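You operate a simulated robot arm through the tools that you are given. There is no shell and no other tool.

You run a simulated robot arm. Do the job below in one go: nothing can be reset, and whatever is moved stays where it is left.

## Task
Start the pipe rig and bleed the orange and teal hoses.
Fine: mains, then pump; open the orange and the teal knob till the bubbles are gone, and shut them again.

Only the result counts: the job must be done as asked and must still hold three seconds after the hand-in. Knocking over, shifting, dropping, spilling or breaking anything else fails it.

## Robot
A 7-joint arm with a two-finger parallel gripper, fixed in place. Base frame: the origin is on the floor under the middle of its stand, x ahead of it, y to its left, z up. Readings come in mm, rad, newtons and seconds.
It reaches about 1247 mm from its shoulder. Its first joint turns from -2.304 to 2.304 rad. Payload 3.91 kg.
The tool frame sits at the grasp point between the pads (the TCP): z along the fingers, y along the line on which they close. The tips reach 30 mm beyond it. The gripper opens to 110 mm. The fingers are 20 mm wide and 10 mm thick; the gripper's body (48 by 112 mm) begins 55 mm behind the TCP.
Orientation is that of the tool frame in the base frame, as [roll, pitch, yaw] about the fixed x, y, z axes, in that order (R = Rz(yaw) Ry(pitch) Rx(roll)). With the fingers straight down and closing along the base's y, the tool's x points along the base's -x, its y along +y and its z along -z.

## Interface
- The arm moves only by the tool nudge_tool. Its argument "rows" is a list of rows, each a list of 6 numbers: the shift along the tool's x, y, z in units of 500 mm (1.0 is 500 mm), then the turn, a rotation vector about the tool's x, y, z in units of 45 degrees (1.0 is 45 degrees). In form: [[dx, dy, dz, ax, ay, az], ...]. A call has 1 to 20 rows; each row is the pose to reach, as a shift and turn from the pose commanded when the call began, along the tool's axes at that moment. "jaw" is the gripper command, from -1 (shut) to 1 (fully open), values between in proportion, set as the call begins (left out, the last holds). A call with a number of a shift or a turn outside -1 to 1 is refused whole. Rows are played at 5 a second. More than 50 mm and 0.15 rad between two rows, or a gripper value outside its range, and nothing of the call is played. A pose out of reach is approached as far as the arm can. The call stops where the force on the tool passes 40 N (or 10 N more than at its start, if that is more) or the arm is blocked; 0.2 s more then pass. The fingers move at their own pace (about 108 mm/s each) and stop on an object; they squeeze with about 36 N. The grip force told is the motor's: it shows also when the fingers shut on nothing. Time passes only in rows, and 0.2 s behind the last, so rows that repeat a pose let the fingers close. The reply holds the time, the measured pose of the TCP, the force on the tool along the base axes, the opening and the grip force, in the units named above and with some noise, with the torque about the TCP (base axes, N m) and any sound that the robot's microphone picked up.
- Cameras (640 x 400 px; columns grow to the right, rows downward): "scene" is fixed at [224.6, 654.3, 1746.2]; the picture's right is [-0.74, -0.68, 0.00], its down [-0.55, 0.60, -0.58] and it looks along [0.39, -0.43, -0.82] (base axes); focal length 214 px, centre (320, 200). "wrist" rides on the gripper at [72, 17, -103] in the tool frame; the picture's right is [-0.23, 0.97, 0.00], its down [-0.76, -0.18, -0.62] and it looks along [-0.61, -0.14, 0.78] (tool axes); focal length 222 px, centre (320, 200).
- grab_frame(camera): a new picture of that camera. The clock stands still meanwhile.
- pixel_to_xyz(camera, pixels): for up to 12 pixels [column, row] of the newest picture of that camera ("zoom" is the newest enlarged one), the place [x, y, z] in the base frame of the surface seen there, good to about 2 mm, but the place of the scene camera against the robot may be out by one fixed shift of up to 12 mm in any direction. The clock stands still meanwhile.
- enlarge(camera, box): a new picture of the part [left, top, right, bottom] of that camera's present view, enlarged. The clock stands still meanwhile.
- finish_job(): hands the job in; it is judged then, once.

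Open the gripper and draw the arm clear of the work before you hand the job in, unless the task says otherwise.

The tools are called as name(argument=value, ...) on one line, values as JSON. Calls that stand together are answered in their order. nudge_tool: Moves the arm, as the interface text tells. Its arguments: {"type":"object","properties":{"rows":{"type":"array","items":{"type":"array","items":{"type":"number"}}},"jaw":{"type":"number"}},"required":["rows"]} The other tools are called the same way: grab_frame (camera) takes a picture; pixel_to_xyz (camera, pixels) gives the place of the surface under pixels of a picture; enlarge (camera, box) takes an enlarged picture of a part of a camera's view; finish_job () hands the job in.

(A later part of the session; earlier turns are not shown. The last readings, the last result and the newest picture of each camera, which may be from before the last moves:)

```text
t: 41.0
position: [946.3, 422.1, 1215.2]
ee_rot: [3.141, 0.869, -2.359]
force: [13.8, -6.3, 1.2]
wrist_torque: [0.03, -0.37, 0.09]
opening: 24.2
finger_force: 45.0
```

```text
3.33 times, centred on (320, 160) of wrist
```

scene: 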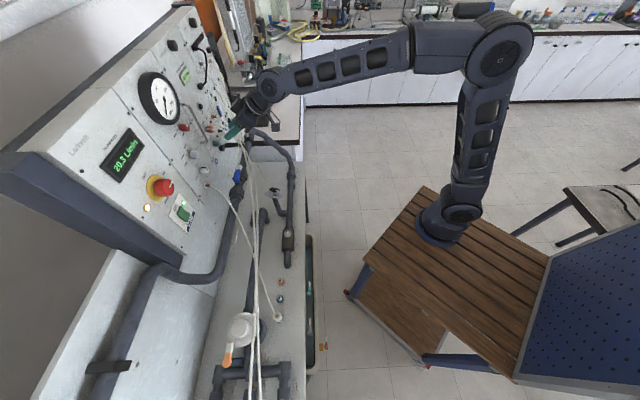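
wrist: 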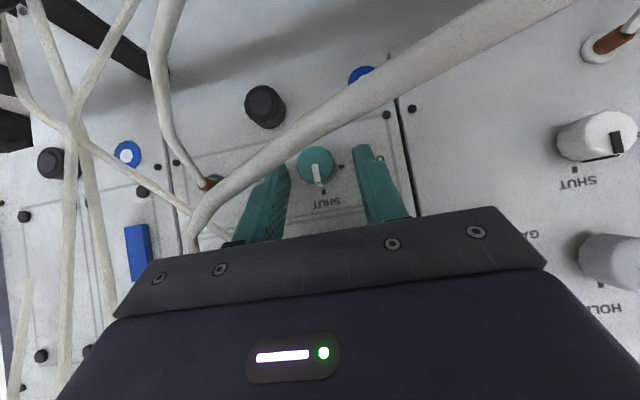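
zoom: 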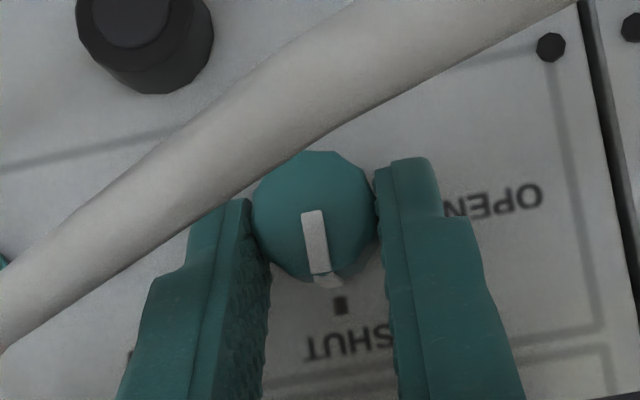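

Gripped at 24.2 mm; the knob sits about 1.5 mm right of my command, so I fold that in. I swing teal counterclockwise 45° only, since hose clearance shrinks beyond that.

nudge_tool(rows=[[0.0002, 0.001, 0.0002, 0.1075, 0, -0.1273], [0.0008, 0.005, 0.0007, 0.215, 0, -0.2547], [0.0018, 0.0088, 0.0015, 0.3225, 0, -0.382], [0.0031, 0.0124, 0.0027, 0.43, 0, -0.5093], [0.0049, 0.0158, 0.0041, 0.5375, 0, -0.6367], [0.0069, 0.0188, 0.0058, 0.645, 0, -0.764]])

grab_frame(camera="wrist")

enlarge(camera="scene", box=[170, 40, 298, 170])

enlarge(camera="scene", box=[225, 150, 289, 230])

enlarge(camera="scene", box=[225, 230, 289, 320])

```text
t: 42.4
position: [937.2, 429.8, 1210.2]
ee_rot: [-2.142, 0.57, -1.657]
force: [-8.8, -9.9, 4.3]
wrist_torque: [-0.46, 0.4, -0.26]
opening: 23.8
finger_force: 45.0
```

```text
taken
```

wrist: 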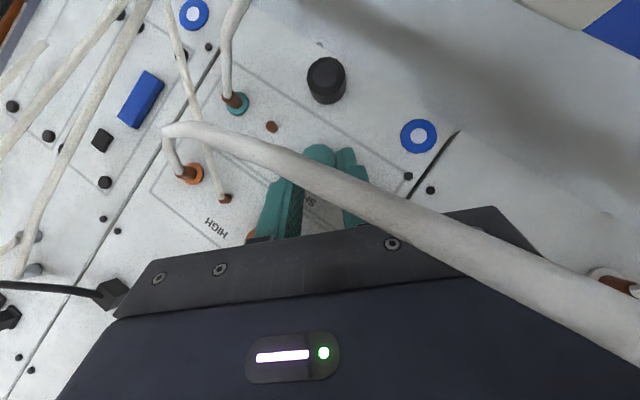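

```text
3.08 times, centred on (234, 105) of scene
```

zoom: 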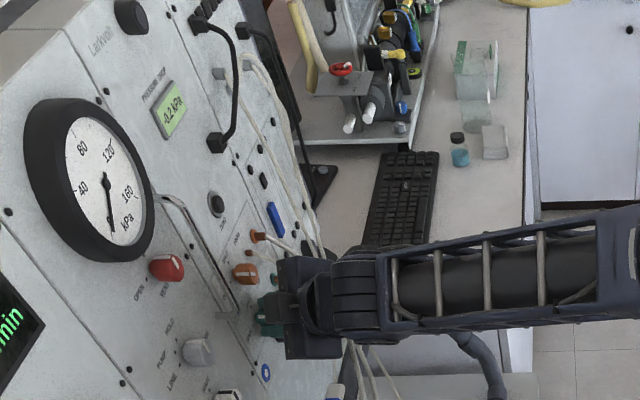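

```text
5.00 times, centred on (257, 190) of scene
```

zoom: 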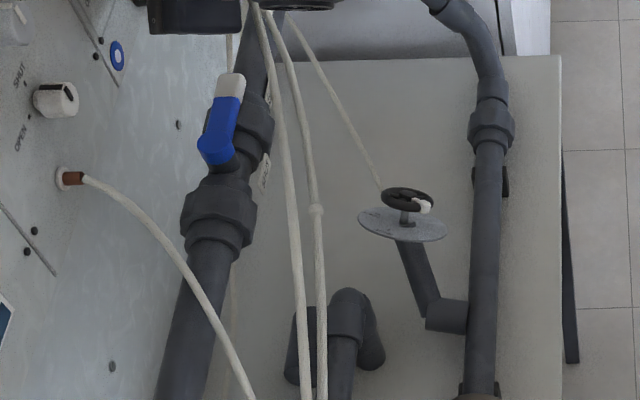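

```text
4.44 times, centred on (257, 275) of scene
```

zoom: 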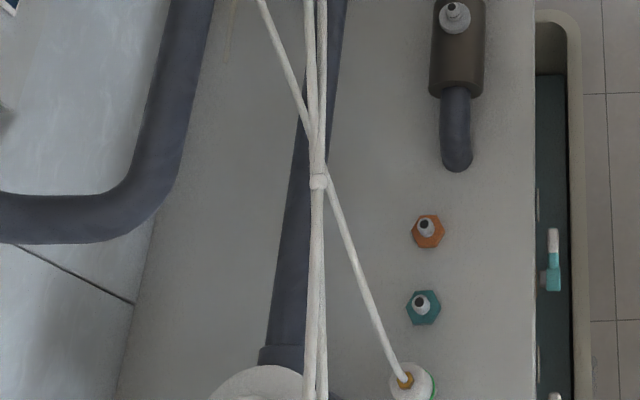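

Pressure drop is now −0.2 kPa and teal beads are moving too (e.g. now at (256,192) and (257,271)); the orange hose shows no beads in this stretch. I hold here and let time run 3 s.

nudge_tool(rows=[[0.0, 0, 0, 0, 0, 0], [0, 0, 0, 0, 0, 0], [0, 0, 0, 0, 0, 0], [0, 0, 0, 0, 0, 0], [0, 0, 0, 0, 0, 0], [0, 0, 0, 0, 0, 0], [0, 0, 0, 0, 0, 0], [0, 0, 0, 0, 0, 0], [0, 0, 0, 0, 0, 0], [0, 0, 0, 0, 0, 0], [0, 0, 0, 0, 0, 0], [0, 0, 0, 0, 0, 0], [0, 0, 0, 0, 0, 0], [0, 0, 0, 0, 0, 0], [0, 0, 0, 0, 0, 0]])

enlarge(camera="scene", box=[225, 150, 289, 230])

enlarge(camera="scene", box=[225, 230, 289, 320])

enlarge(camera="scene", box=[225, 300, 305, 400])

grab_frame(camera="wrist")

```text
t: 45.6
position: [936.9, 430.8, 1210.1]
ee_rot: [-2.143, 0.57, -1.659]
force: [-20.1, -5.2, -2.8]
wrist_torque: [-0.21, 0.45, 0.27]
opening: 23.6
finger_force: 45.3
```

```text
5.00 times, centred on (257, 190) of scene
```

zoom: 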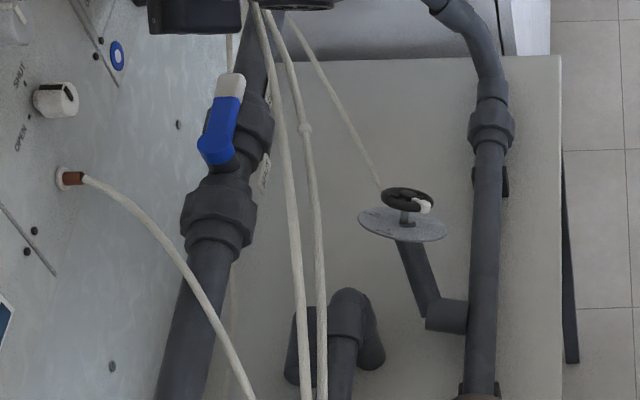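

```text
4.44 times, centred on (257, 275) of scene
```

zoom: 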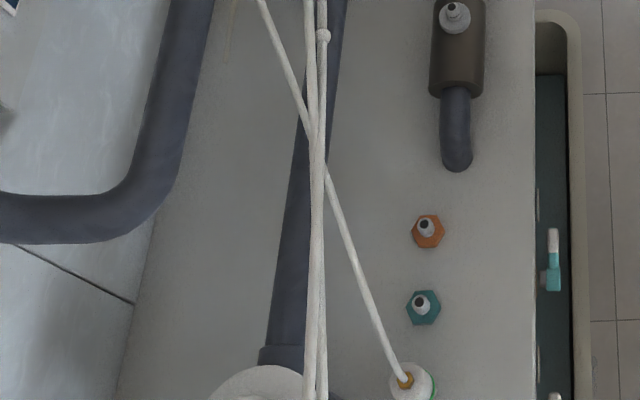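

```text
4.00 times, centred on (265, 350) of scene
```

zoom: 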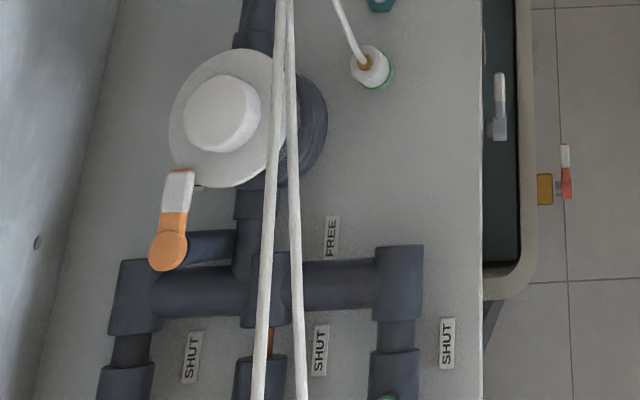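

```text
taken
```

wrist: 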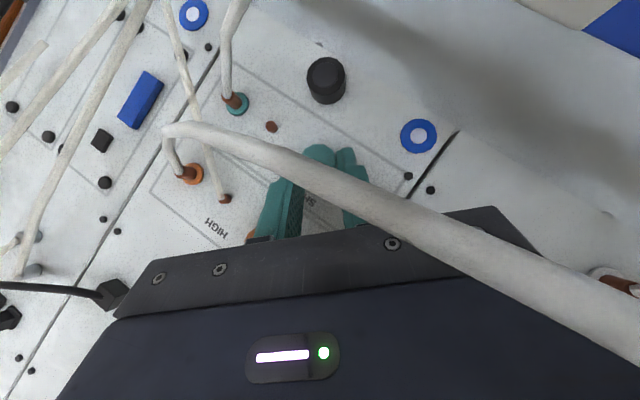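

Teal beads progress ((256,192)→(254,176), (257,271)→(258,238)). I release teal and back off along the tool axis so I can see the hoses freely while both bleed.

nudge_tool(rows=[[0, 0, 0, 0, 0, 0], [0, 0, 0, 0, 0, 0]], jaw=-0.2)

nudge_tool(rows=[[0, 0, -0.06, 0, 0, 0], [0, 0, -0.14, 0, 0, 0], [0, 0, -0.22, 0, 0, 0], [0, 0, -0.3, 0, 0, 0], [0, 0, -0.3, 0, 0, 0]])

grab_frame(camera="wrist")

enlarge(camera="scene", box=[190, 90, 286, 170])

enlarge(camera="scene", box=[225, 150, 289, 230])

```text
t: 46.2
position: [938.4, 430.8, 1209.2]
ee_rot: [-2.144, 0.57, -1.661]
force: [-0.8, -0.4, -0.2]
wrist_torque: [0.01, -0.01, 0.01]
opening: 44.0
finger_force: 0.1
```

```text
t: 47.4
position: [810.8, 399.7, 1278.3]
ee_rot: [-2.145, 0.57, -1.659]
force: [0.2, -0.8, 0.7]
wrist_torque: [-0.02, 0.01, 0.01]
opening: 43.9
finger_force: 0.0
```

```text
taken
```

wrist: 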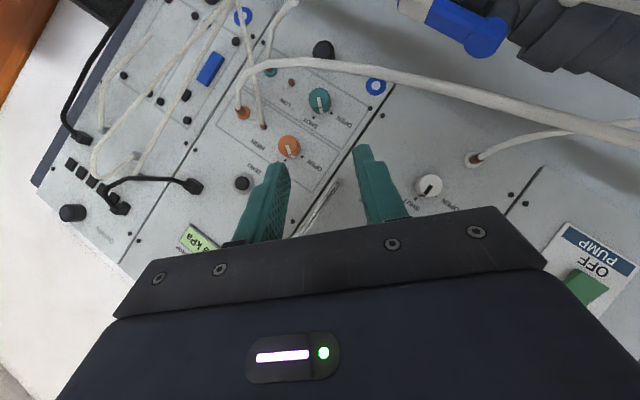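

```text
5.00 times, centred on (238, 130) of scene
```

zoom: 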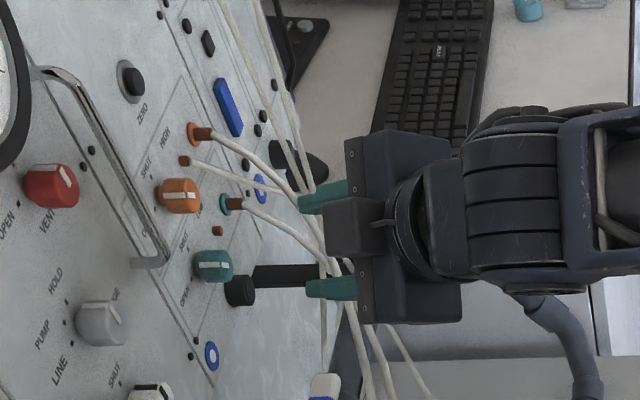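

```text
5.00 times, centred on (257, 190) of scene
```

zoom: 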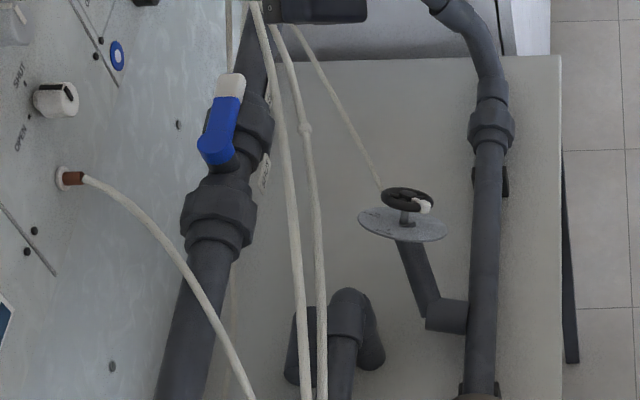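

The mark at zoom (305,129) did not move, so it is just a hose joint. I scan all hose stretches again now, with higher zoom, for remaining beads.

enlarge(camera="scene", box=[234, 195, 274, 245])

enlarge(camera="scene", box=[234, 240, 274, 290])

enlarge(camera="scene", box=[234, 150, 274, 200])

enlarge(camera="scene", box=[234, 285, 274, 335])

enlarge(camera="scene", box=[234, 330, 282, 400])

enlarge(camera="scene", box=[220, 105, 268, 155])

```text
8.00 times, centred on (254, 220) of scene
```

zoom: 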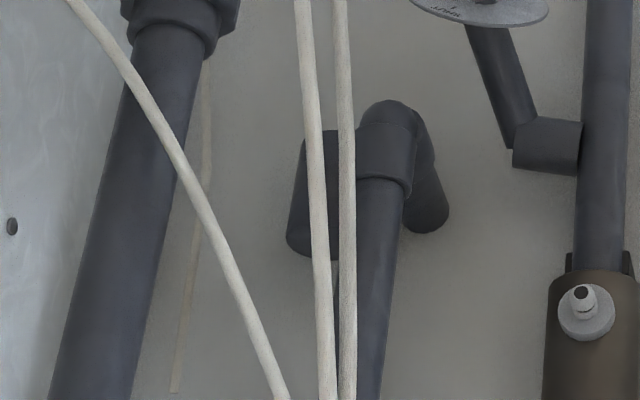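

```text
8.00 times, centred on (254, 265) of scene
```

zoom: 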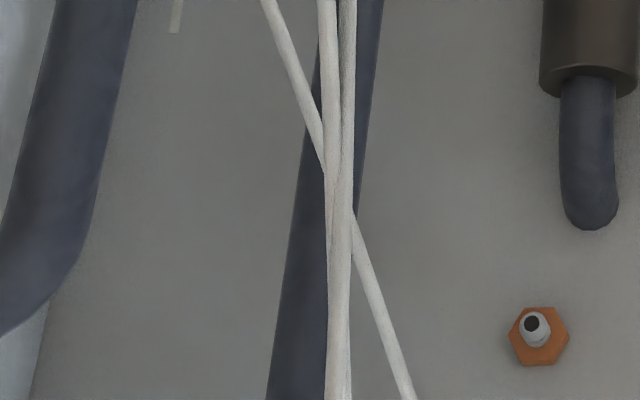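

```text
8.00 times, centred on (254, 175) of scene
```

zoom: 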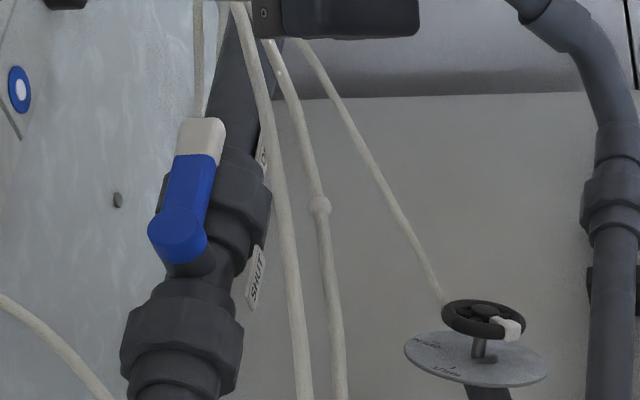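

```text
8.00 times, centred on (254, 310) of scene
```

zoom: 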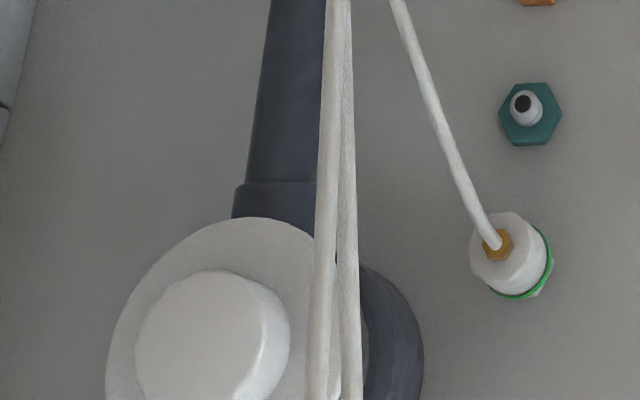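

```text
5.71 times, centred on (258, 365) of scene
```

zoom: 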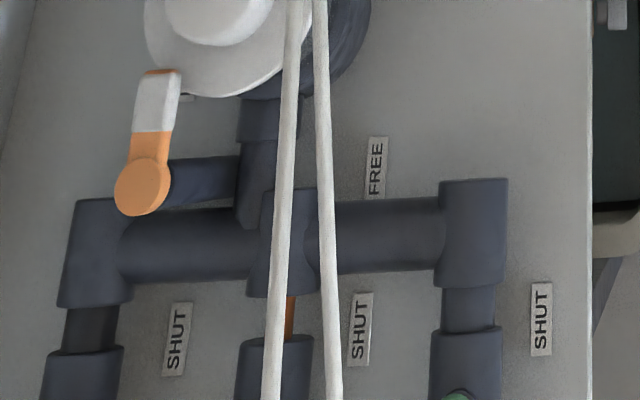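

```text
8.00 times, centred on (244, 130) of scene
```

zoom: 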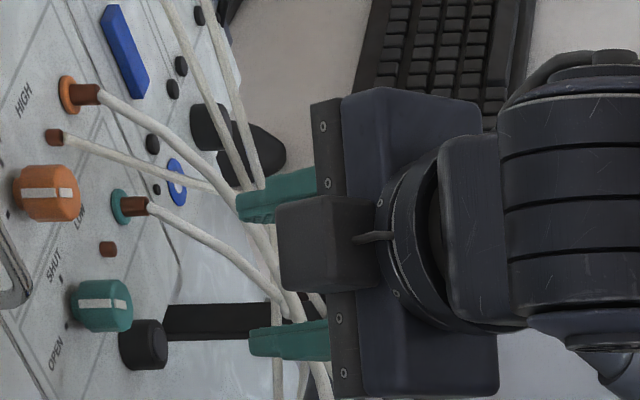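

A smaller bead remains on the teal hose at (254,176); orange shows none in view. I wait another 3 s and rescan.

nudge_tool(rows=[[0, 0, 0, 0, 0, 0], [0, 0, 0, 0, 0, 0], [0, 0, 0, 0, 0, 0], [0, 0, 0, 0, 0, 0], [0, 0, 0, 0, 0, 0], [0, 0, 0, 0, 0, 0], [0, 0, 0, 0, 0, 0], [0, 0, 0, 0, 0, 0], [0, 0, 0, 0, 0, 0], [0, 0, 0, 0, 0, 0], [0, 0, 0, 0, 0, 0], [0, 0, 0, 0, 0, 0], [0, 0, 0, 0, 0, 0], [0, 0, 0, 0, 0, 0], [0, 0, 0, 0, 0, 0]])

enlarge(camera="scene", box=[234, 150, 274, 200])

enlarge(camera="scene", box=[234, 195, 274, 245])

enlarge(camera="scene", box=[234, 240, 274, 290])

enlarge(camera="scene", box=[234, 285, 274, 335])

grab_frame(camera="wrist")

```text
t: 50.6
position: [811.4, 400.7, 1278.9]
ee_rot: [-2.143, 0.57, -1.661]
force: [0.3, 0.5, 0.5]
wrist_torque: [-0.04, 0.0, -0.02]
opening: 44.1
finger_force: 0.2
```

```text
8.00 times, centred on (254, 175) of scene
```

zoom: 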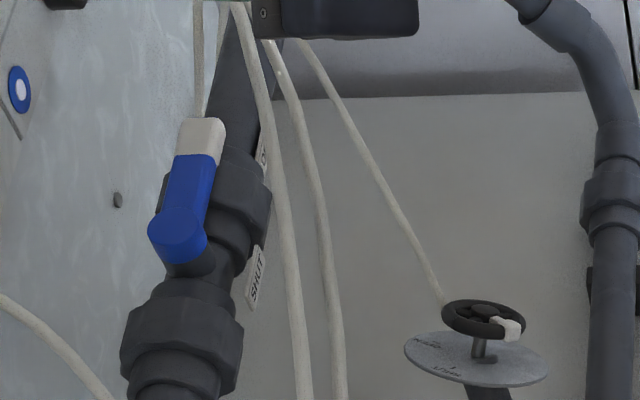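

```text
8.00 times, centred on (254, 220) of scene
```

zoom: 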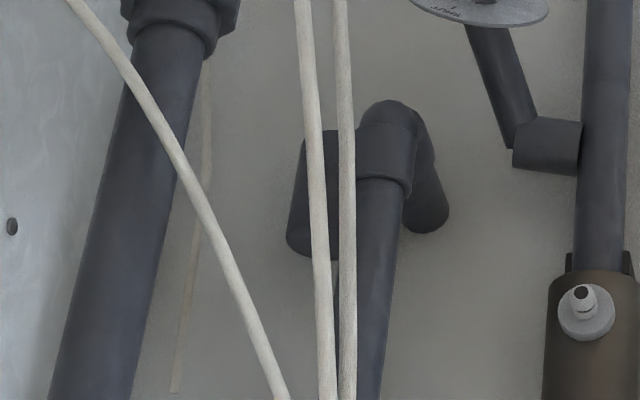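

```text
8.00 times, centred on (254, 265) of scene
```

zoom: 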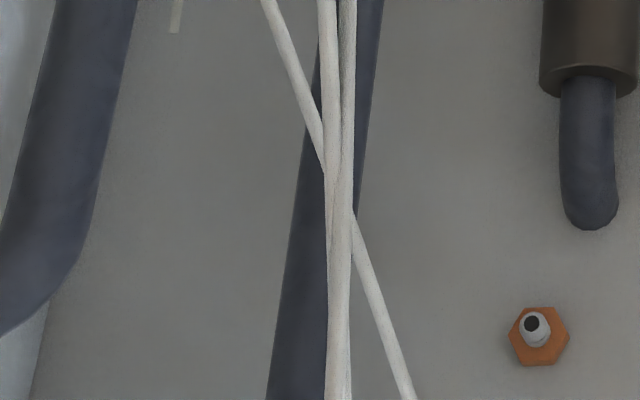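

```text
8.00 times, centred on (254, 310) of scene
```

zoom: 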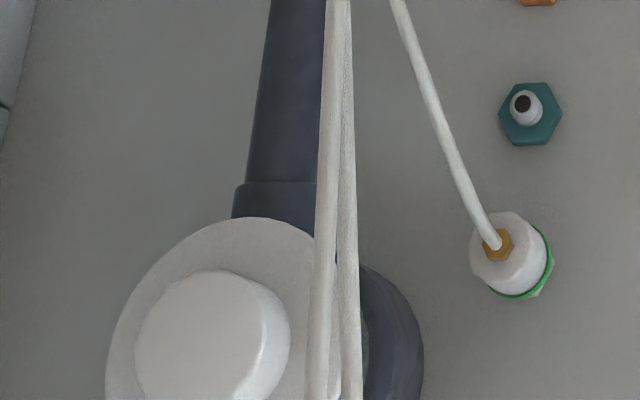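

```text
taken
```

wrist: 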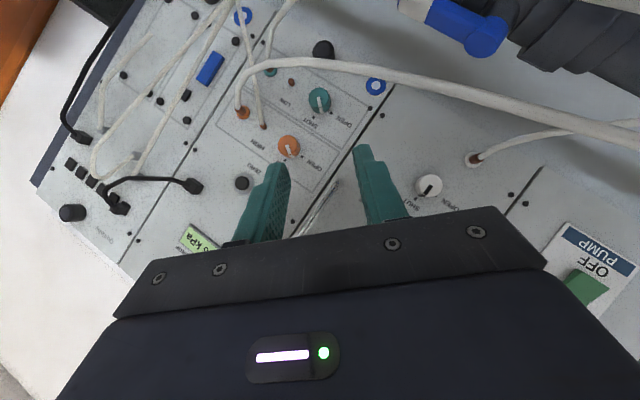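

No beads remain in rows 160–335. I zoom closer on the teal hose near (248,158) and the bottom stretch, and then shift the arm to uncover the hidden stretch.

enlarge(camera="scene", box=[236, 150, 260, 165])

enlarge(camera="scene", box=[234, 330, 282, 400])

enlarge(camera="wrist", box=[220, 0, 420, 125])

enlarge(camera="wrist", box=[400, 50, 640, 200])

```text
16.00 times, centred on (248, 158) of scene
```

zoom: 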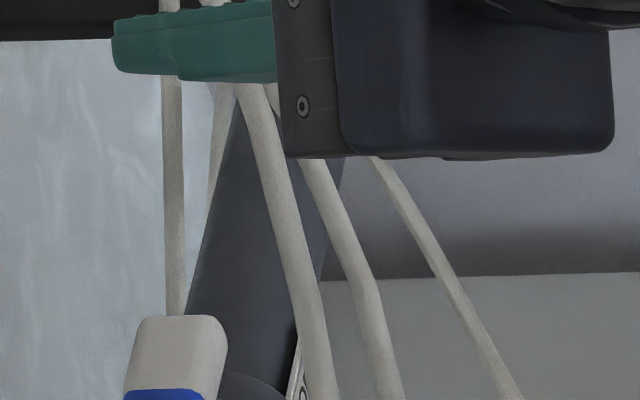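

```text
5.71 times, centred on (258, 365) of scene
```

zoom: 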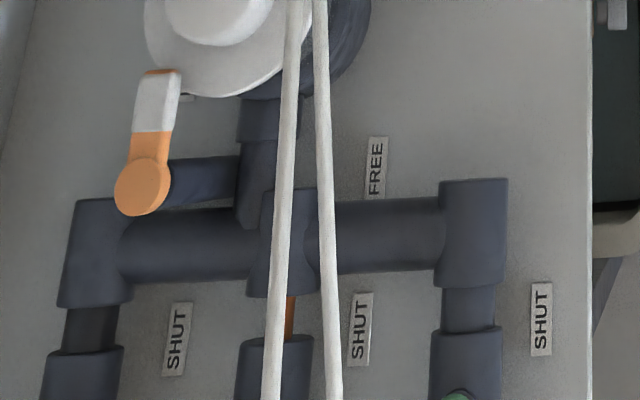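

```text
3.20 times, centred on (320, 62) of wrist
```

zoom: 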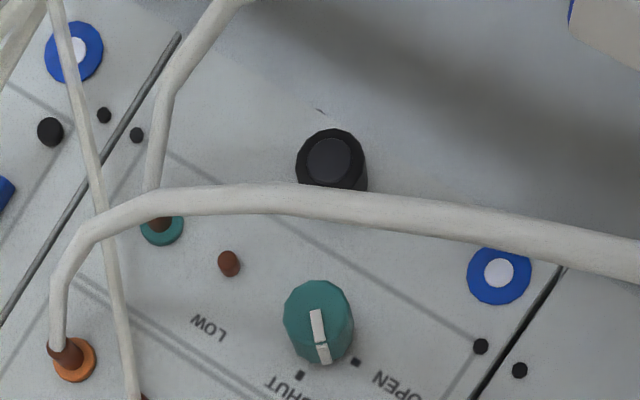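

```text
2.67 times, centred on (520, 125) of wrist
```

zoom: 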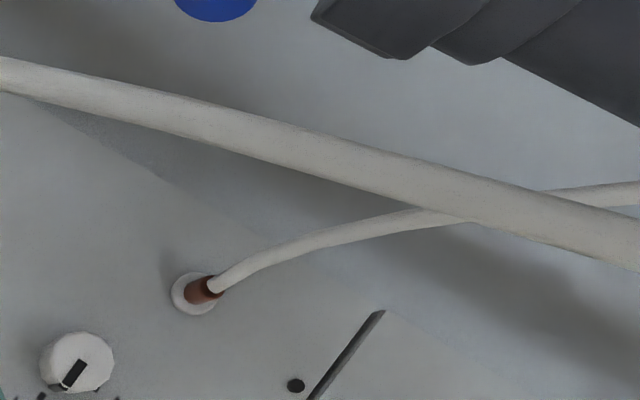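

The orange hose near the panel looks clean in the wrist view; the teal hose is partly hidden from the scene camera by my gripper. I raise the arm 120 mm to uncover it.

nudge_tool(rows=[[-0.0432, -0.0566, -0.0365, 0, 0, 0], [-0.0864, -0.1131, -0.073, 0, 0, 0], [-0.1296, -0.1697, -0.1094, 0, 0, 0], [-0.1296, -0.1697, -0.1094, 0, 0, 0]])

enlarge(camera="scene", box=[210, 105, 274, 165])

enlarge(camera="scene", box=[234, 150, 274, 200])

grab_frame(camera="scene")

grab_frame(camera="wrist")

```text
t: 51.6
position: [810.1, 399.9, 1398.4]
ee_rot: [-2.144, 0.572, -1.66]
force: [1.0, -0.3, -0.4]
wrist_torque: [0.02, 0.0, -0.02]
opening: 44.1
finger_force: 0.1
```

```text
6.67 times, centred on (242, 135) of scene
```

zoom: 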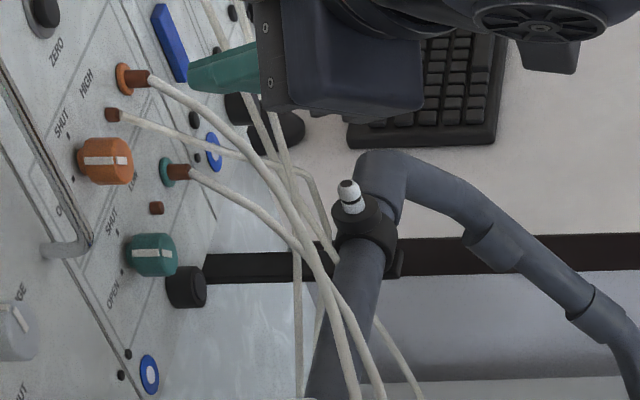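

```text
8.00 times, centred on (254, 175) of scene
```

zoom: 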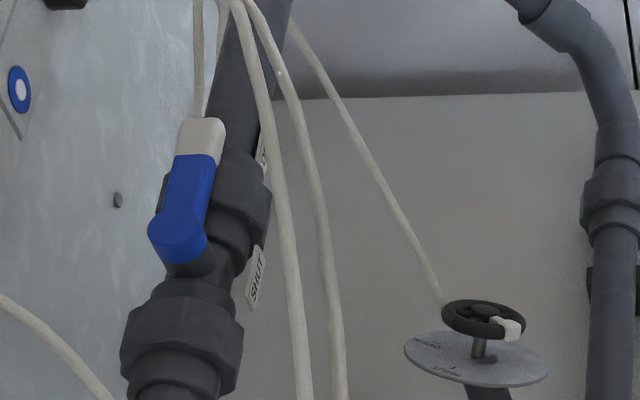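

```text
taken
```

scene: 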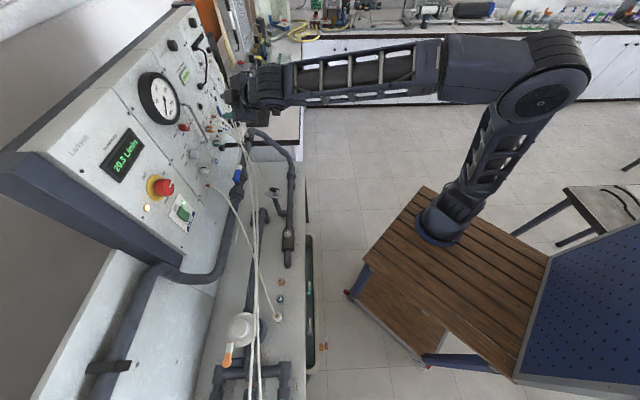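

```text
taken
```

wrist: 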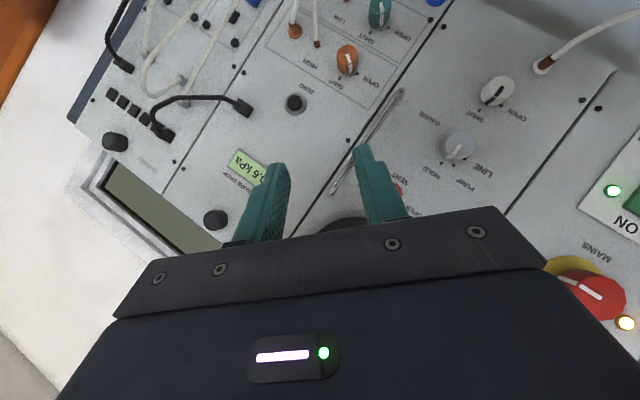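

No large beads are left anywhere in view. I see a faint dot near (249,159) on the teal hose, so I zoom right in on both hoses.

enlarge(camera="scene", box=[236, 140, 260, 165])

enlarge(camera="scene", box=[226, 112, 250, 137])

enlarge(camera="scene", box=[242, 165, 266, 190])

enlarge(camera="scene", box=[242, 190, 266, 215])

enlarge(camera="scene", box=[244, 215, 268, 240])

```text
16.00 times, centred on (248, 152) of scene
```

zoom: 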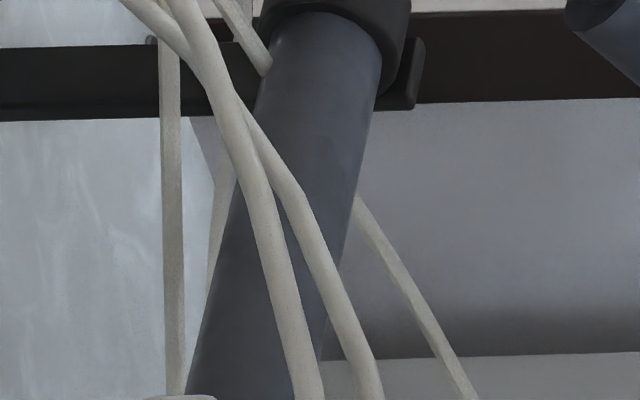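

```text
16.00 times, centred on (238, 124) of scene
```

zoom: 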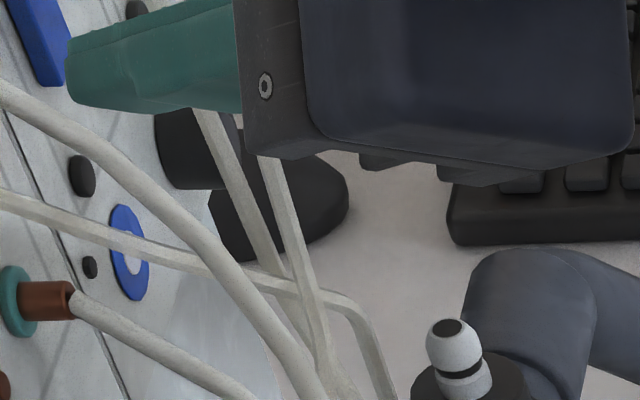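

```text
16.00 times, centred on (254, 178) of scene
```

zoom: 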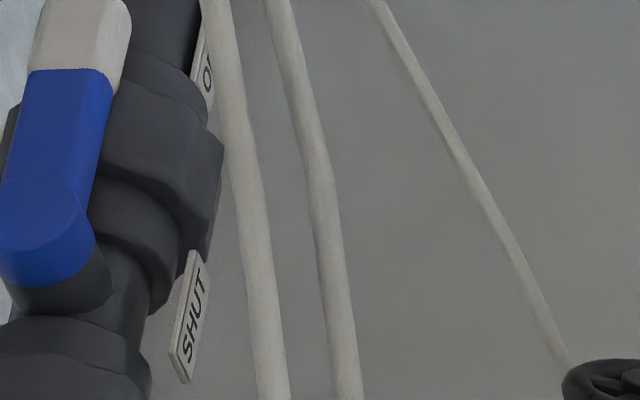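

```text
16.00 times, centred on (254, 202) of scene
```

zoom: 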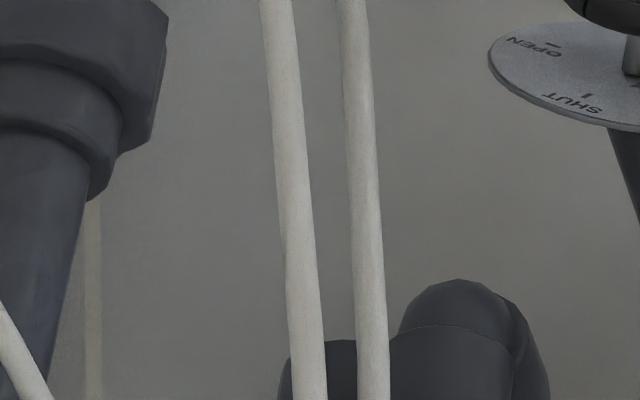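

```text
16.00 times, centred on (256, 228) of scene
```

zoom: 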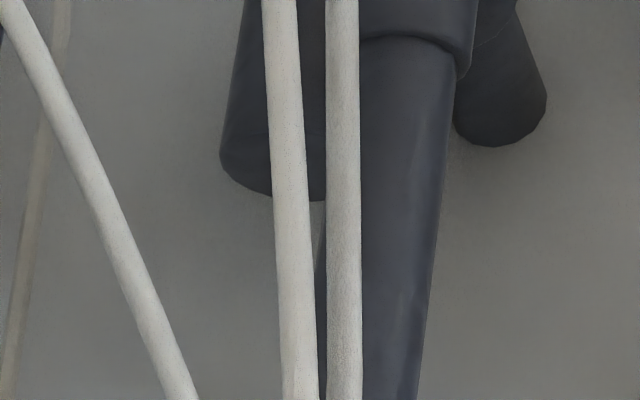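

No beads are left in any visible stretch. I check where the hoses leave the scene view at the bottom, to decide whether the rest needs a look.

pixel_to_xyz(camera="scene", pixels=[[255, 350], [262, 350], [253, 395], [261, 395], [256, 313]])

enlarge(camera="scene", box=[240, 360, 276, 400])

pixel_to_xyz(camera="zoom", pixels=[[250, 30], [330, 30], [235, 380], [345, 380], [245, 200], [338, 200]])

```text
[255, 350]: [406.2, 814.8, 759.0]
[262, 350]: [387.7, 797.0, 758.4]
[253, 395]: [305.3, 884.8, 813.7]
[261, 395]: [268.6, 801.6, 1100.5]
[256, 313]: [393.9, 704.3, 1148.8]
```

```text
10.00 times, centred on (258, 380) of scene
```

zoom: 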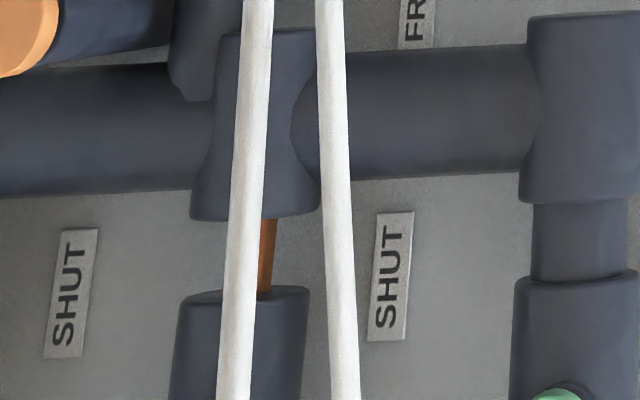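

```text
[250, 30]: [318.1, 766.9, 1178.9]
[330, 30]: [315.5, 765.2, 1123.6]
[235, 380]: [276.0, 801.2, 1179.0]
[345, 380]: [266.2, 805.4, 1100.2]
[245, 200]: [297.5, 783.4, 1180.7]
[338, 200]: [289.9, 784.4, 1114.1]
```

Beads moved at roughly 120 mm/s towards the panel and none followed for several seconds, so both hoses look clear. Now I go to a stand-off for shutting orange, keeping the 45° swing orientation.

nudge_tool(rows=[[0.0227, 0.0267, 0.0497, 0, 0, 0], [0.0453, 0.0535, 0.0995, 0, 0, 0], [0.068, 0.0802, 0.1492, 0, 0, 0], [0.068, 0.0802, 0.1492, 0, 0, 0]])

grab_frame(camera="wrist")

enlarge(camera="scene", box=[225, 150, 305, 400])

```text
t: 52.6
position: [852.2, 410.2, 1317.1]
ee_rot: [-2.143, 0.571, -1.66]
force: [0.4, -0.1, -0.2]
wrist_torque: [-0.01, 0.01, 0.0]
opening: 44.0
finger_force: 0.1
```

```text
taken
```

wrist: 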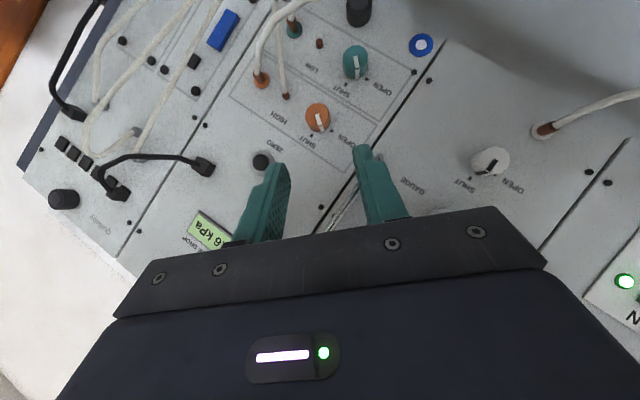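

```text
1.60 times, centred on (265, 275) of scene
```

zoom: 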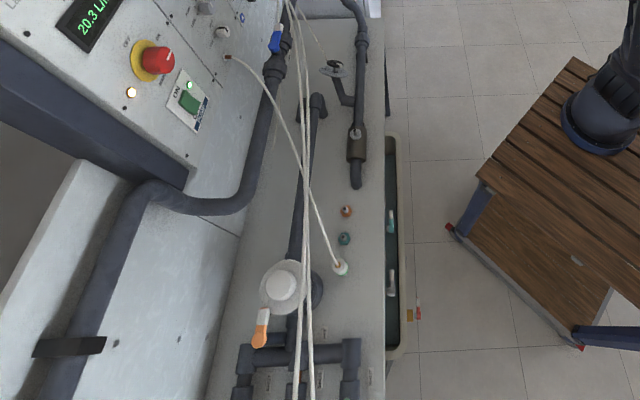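

Orange knob is at (318,117), ahead of the fingers. I advance about 99 mm onto it with the jaw open.

nudge_tool(rows=[[0.001, -0.001, 0.07, 0, 0, 0], [0.002, -0.002, 0.14, 0, 0, 0], [0.003, -0.003, 0.18, 0, 0, 0], [0.0036, -0.003, 0.198, 0, 0, 0], [0.0036, -0.003, 0.198, 0, 0, 0]])

grab_frame(camera="wrist")

enlarge(camera="wrist", box=[230, 100, 410, 220])

pixel_to_xyz(camera="zoom", pixels=[[315, 172], [270, 230], [365, 225], [320, 280], [312, 225]])

```text
t: 53.8
position: [935.7, 427.9, 1273.3]
ee_rot: [-2.144, 0.571, -1.659]
force: [-0.6, -0.1, 0.5]
wrist_torque: [-0.01, 0.02, 0.03]
opening: 44.1
finger_force: 0.1
```

```text
taken
```

wrist: 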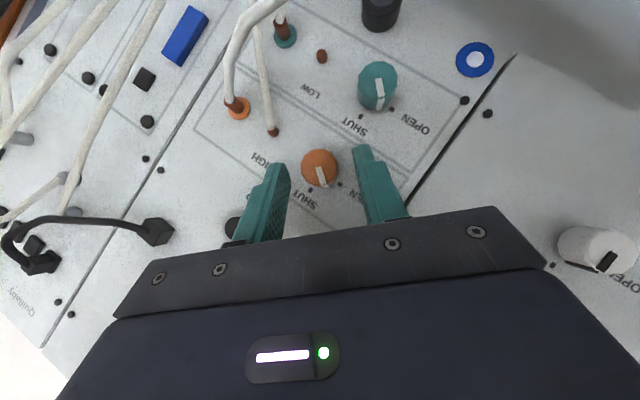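

```text
3.33 times, centred on (320, 160) of wrist
```

zoom: 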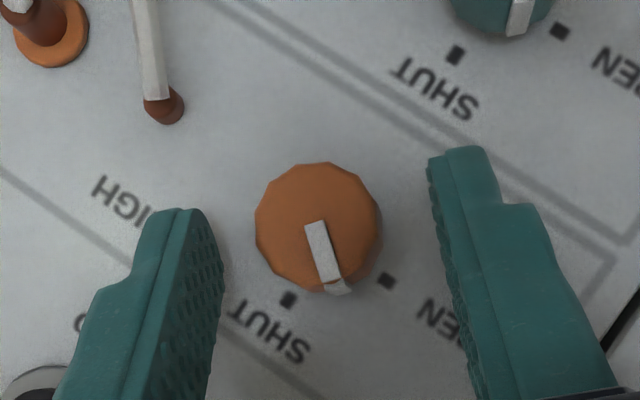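

```text
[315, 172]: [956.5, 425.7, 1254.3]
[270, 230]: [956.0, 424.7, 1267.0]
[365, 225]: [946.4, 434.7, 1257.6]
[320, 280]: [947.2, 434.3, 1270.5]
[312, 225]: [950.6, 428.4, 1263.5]
```

The knob is centred between the fingers. I go 4 mm deeper and close.

nudge_tool(rows=[[0, 0, 0.004, 0, 0, 0], [0, 0, 0.008, 0, 0, 0]])

nudge_tool(rows=[[0, 0, 0, 0, 0, 0], [0, 0, 0, 0, 0, 0], [0, 0, 0, 0, 0, 0]], jaw=-1)

```text
t: 54.4
position: [940.5, 429.0, 1270.0]
ee_rot: [-2.144, 0.572, -1.66]
force: [-0.6, 0.7, 0.1]
wrist_torque: [0.01, -0.03, 0.02]
opening: 44.0
finger_force: 0.0
```

```text
t: 55.2
position: [940.1, 427.7, 1270.6]
ee_rot: [-2.146, 0.571, -1.659]
force: [-4.5, -0.1, -3.3]
wrist_torque: [-0.27, 0.31, 0.35]
opening: 23.3
finger_force: 45.6
```

Gripped at 23.3 mm. I swing clockwise 52.5° about the knob axis to bring orange back to SHUT.

nudge_tool(rows=[[0.0002, -0.0031, 0.0001, -0.1075, 0, 0.1273], [0.0006, -0.0062, 0.0005, -0.215, 0, 0.2547], [0.0014, -0.0092, 0.0012, -0.3225, 0, 0.382], [0.0025, -0.012, 0.0021, -0.43, 0, 0.5093], [0.0038, -0.0146, 0.0032, -0.5375, 0, 0.6367], [0.0054, -0.017, 0.0045, -0.645, 0, 0.764], [0.0072, -0.019, 0.006, -0.7525, 0, 0.8913]])

enlarge(camera="wrist", box=[230, 100, 410, 220])

enlarge(camera="scene", box=[150, 40, 266, 150])

```text
t: 56.8
position: [947.3, 420.7, 1274.0]
ee_rot: [2.938, 0.857, -2.512]
force: [-5.7, 16.5, 2.8]
wrist_torque: [-0.14, 0.43, 0.04]
opening: 23.5
finger_force: 45.3
```

```text
3.33 times, centred on (320, 160) of wrist
```

zoom: 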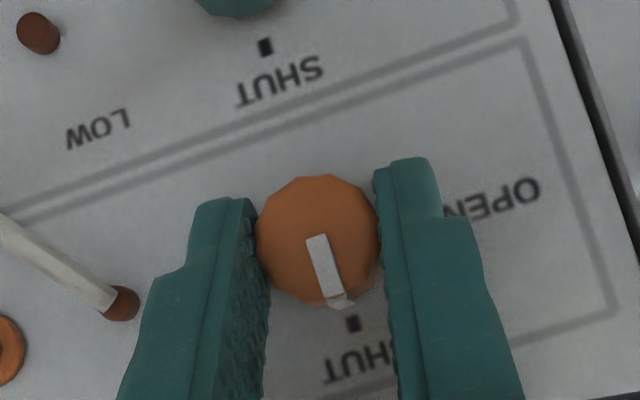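

```text
3.64 times, centred on (208, 95) of scene
```

zoom: 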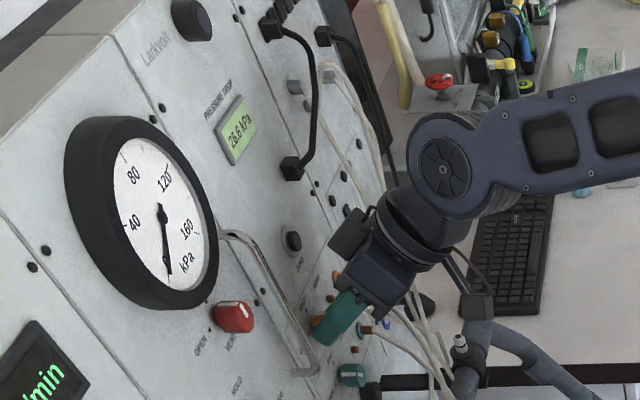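

Pressure drop jumped to +26.6 kPa, and the mark points at the SHUT tick (353,322). I measure the mark's ends to get its angle exactly.

enlarge(camera="wrist", box=[290, 140, 350, 200])

pixel_to_xyz(camera="wrist", pixels=[[320, 173], [326, 188], [322, 178], [336, 197], [319, 171], [332, 190]])

```text
6.67 times, centred on (320, 170) of wrist
```

zoom: 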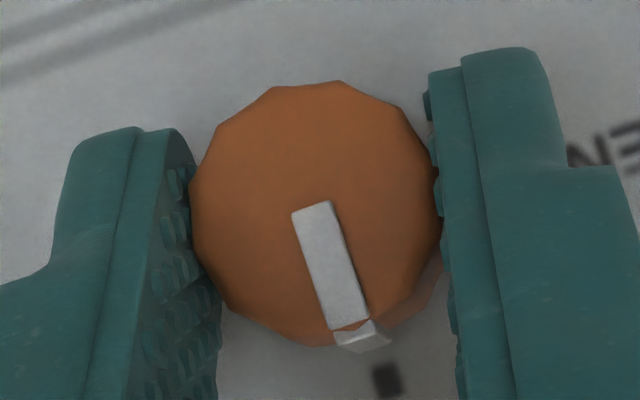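

```text
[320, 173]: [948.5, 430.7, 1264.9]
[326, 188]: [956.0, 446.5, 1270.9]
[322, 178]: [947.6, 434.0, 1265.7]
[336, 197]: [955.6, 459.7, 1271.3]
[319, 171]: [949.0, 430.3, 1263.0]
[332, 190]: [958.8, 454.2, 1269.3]
```

I query the mark in this zoom directly: inner end (315,215), outer end (345,315), and tick (386,380).

pixel_to_xyz(camera="zoom", pixels=[[315, 215], [330, 265], [345, 315], [386, 380], [300, 130], [370, 150], [250, 180]])

```text
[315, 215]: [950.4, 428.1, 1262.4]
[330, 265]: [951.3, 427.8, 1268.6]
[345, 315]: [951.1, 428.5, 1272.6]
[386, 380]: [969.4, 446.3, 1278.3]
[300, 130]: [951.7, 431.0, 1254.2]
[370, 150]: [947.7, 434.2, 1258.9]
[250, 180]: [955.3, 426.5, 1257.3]
```

The mark is vertical (u 369.3 → 369.5 from inner to outer end), aligned with the SHUT tick. I nudge another 3° clockwise to seat it, then release.

nudge_tool(rows=[[0, -0.0013, 0, -0.043, 0, 0.0509], [0, -0.0013, 0, -0.043, 0, 0.0509]])

nudge_tool(rows=[[0, 0, 0, 0, 0, 0], [0, 0, 0, 0, 0, 0]], jaw=-0.2)

enlarge(camera="wrist", box=[290, 140, 350, 200])

enlarge(camera="scene", box=[150, 40, 266, 150])

```text
t: 57.4
position: [948.6, 421.3, 1272.4]
ee_rot: [2.861, 0.85, -2.568]
force: [-11.0, 19.4, -1.5]
wrist_torque: [0.34, -0.05, 0.43]
opening: 23.5
finger_force: 44.7
```

```text
t: 58.0
position: [948.4, 418.1, 1273.6]
ee_rot: [2.863, 0.85, -2.57]
force: [0.1, -0.7, -0.1]
wrist_torque: [-0.01, 0.01, -0.01]
opening: 44.1
finger_force: 0.0
```

```text
6.67 times, centred on (320, 170) of wrist
```

zoom: 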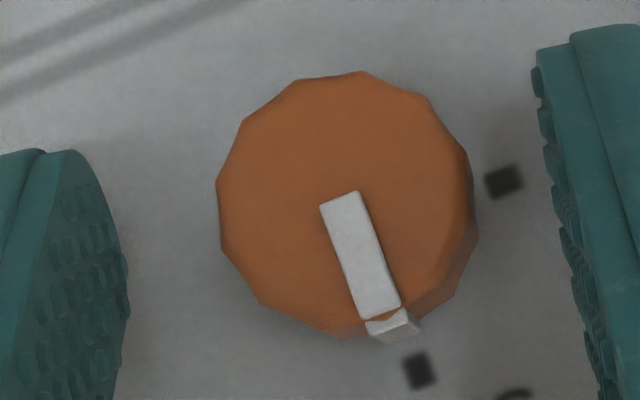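

```text
3.64 times, centred on (208, 95) of scene
```

zoom: 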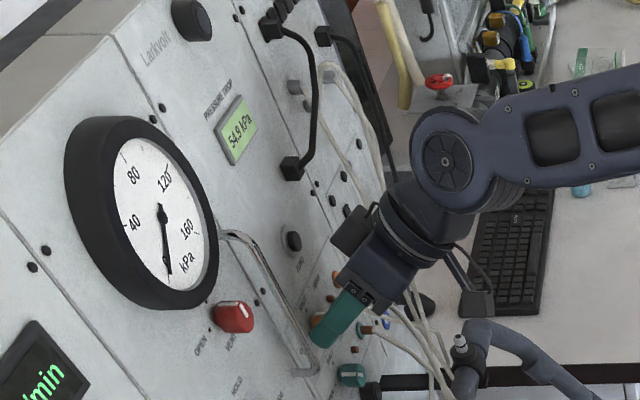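

Pressure drop is now 54.9 kPa, the mirror of the orange-only value, so orange is fully shut. I back off 120 mm along the tool axis and swing to +45° for the teal knob.

nudge_tool(rows=[[0, 0, -0.07, 0, 0, 0], [0, 0, -0.15, 0, 0, 0], [0, 0, -0.24, 0, 0, 0], [0, 0, -0.24, 0, 0, 0]])

nudge_tool(rows=[[0, 0.02, 0, 0.1125, 0, -0.1332], [0, 0.04, 0, 0.225, 0, -0.2665], [0, 0.06, 0, 0.3375, 0, -0.3997], [0, 0.08, 0, 0.45, 0, -0.533], [0, 0.1, 0, 0.5625, 0, -0.6662], [0, 0.11, 0, 0.675, 0, -0.7995], [0, 0.12, 0, 0.7955, 0, -0.9422], [0, 0.12, 0, 0.7955, 0, -0.9422]])

grab_frame(camera="wrist")

enlarge(camera="scene", box=[190, 90, 318, 250])

enlarge(camera="scene", box=[214, 240, 294, 400])

```text
t: 59.0
position: [893.5, 345.0, 1350.6]
ee_rot: [2.863, 0.851, -2.568]
force: [0.5, 0.8, -0.3]
wrist_torque: [-0.02, 0.01, 0.0]
opening: 44.0
finger_force: 0.2
```

```text
t: 60.8
position: [852.2, 386.3, 1361.8]
ee_rot: [-2.144, 0.571, -1.659]
force: [0.7, 0.5, 0.4]
wrist_torque: [0.0, 0.0, 0.03]
opening: 44.0
finger_force: 0.1
```

```text
taken
```

wrist: 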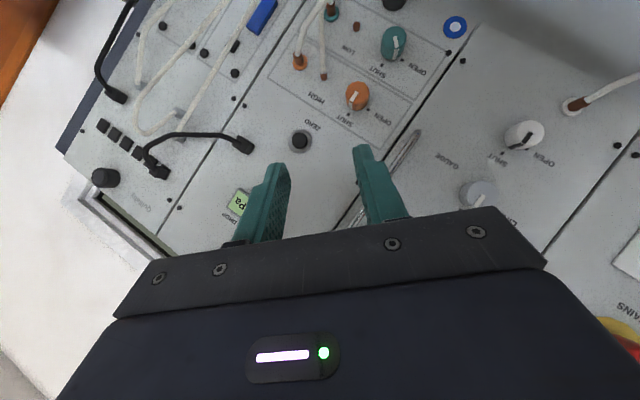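

```text
2.50 times, centred on (254, 170) of scene
```

zoom: 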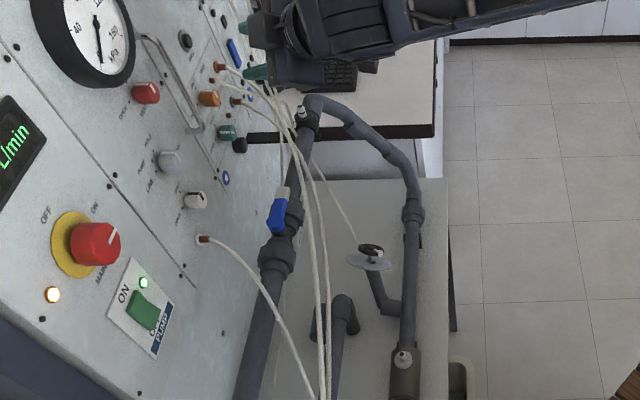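

```text
2.50 times, centred on (254, 320) of scene
```

zoom: 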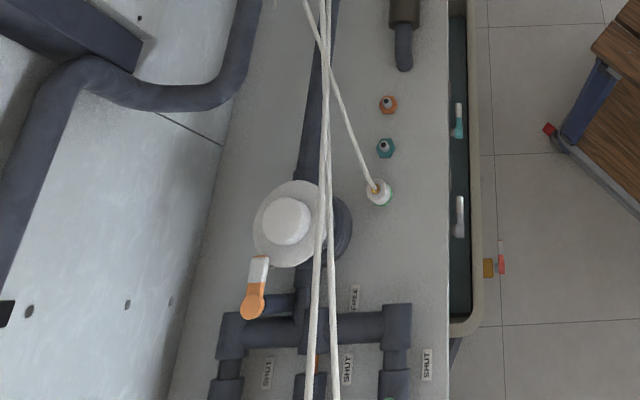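

Both hoses are free of beads along the whole visible length. I go down to the teal stand-off along the same line I retreated on before.

nudge_tool(rows=[[0.0263, 0.0581, 0.0422, 0, 0, 0], [0.0525, 0.1163, 0.0844, 0, 0, 0], [0.0788, 0.1744, 0.1266, 0, 0, 0], [0.0788, 0.1744, 0.1266, 0, 0, 0]])

grab_frame(camera="wrist")

```text
t: 61.8
position: [858.8, 411.8, 1248.5]
ee_rot: [-2.144, 0.568, -1.658]
force: [1.1, 0.1, 0.0]
wrist_torque: [-0.01, 0.01, 0.02]
opening: 43.9
finger_force: 0.0
```

```text
taken
```

wrist: 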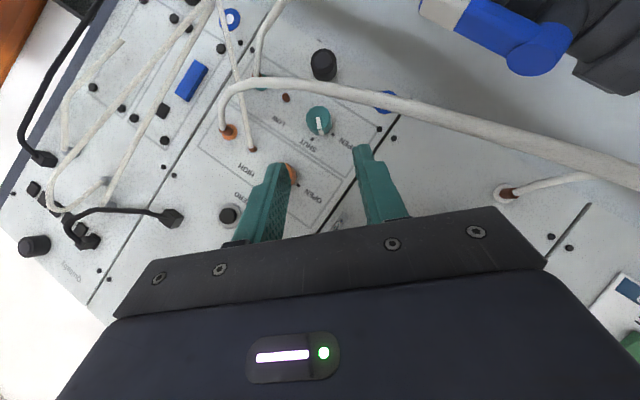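

The teal knob at (318,120) lines up between the fingers. I advance about 90 mm onto it.

nudge_tool(rows=[[0, -0.002, 0.07, 0, 0, 0], [0, -0.004, 0.13, 0, 0, 0], [0, -0.0058, 0.165, 0, 0, 0], [0, -0.0058, 0.1808, 0, 0, 0], [0, -0.0058, 0.1808, 0, 0, 0]])

grab_frame(camera="wrist")

enlarge(camera="scene", box=[190, 90, 286, 170])

```text
t: 63.0
position: [939.6, 430.4, 1210.8]
ee_rot: [-2.142, 0.572, -1.659]
force: [0.6, 1.4, -0.6]
wrist_torque: [-0.01, 0.0, 0.03]
opening: 43.8
finger_force: 0.1
```

```text
taken
```

wrist: 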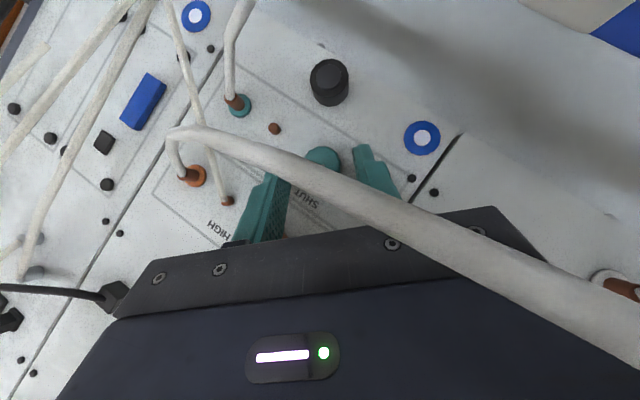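

```text
5.00 times, centred on (238, 130) of scene
```

zoom: 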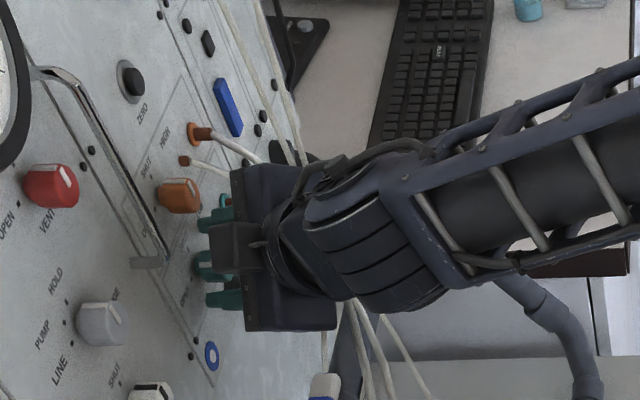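

In position at u≈360, d≈32, z≈1211. I close on the teal knob.

nudge_tool(rows=[[0, 0, 0, 0, 0, 0], [0, 0, 0, 0, 0, 0], [0, 0, 0, 0, 0, 0]], jaw=-1)

```text
t: 63.8
position: [938.2, 430.2, 1207.7]
ee_rot: [-2.146, 0.572, -1.66]
force: [-15.3, 1.6, -14.3]
wrist_torque: [0.22, 0.19, 0.04]
opening: 23.8
finger_force: 44.8
```

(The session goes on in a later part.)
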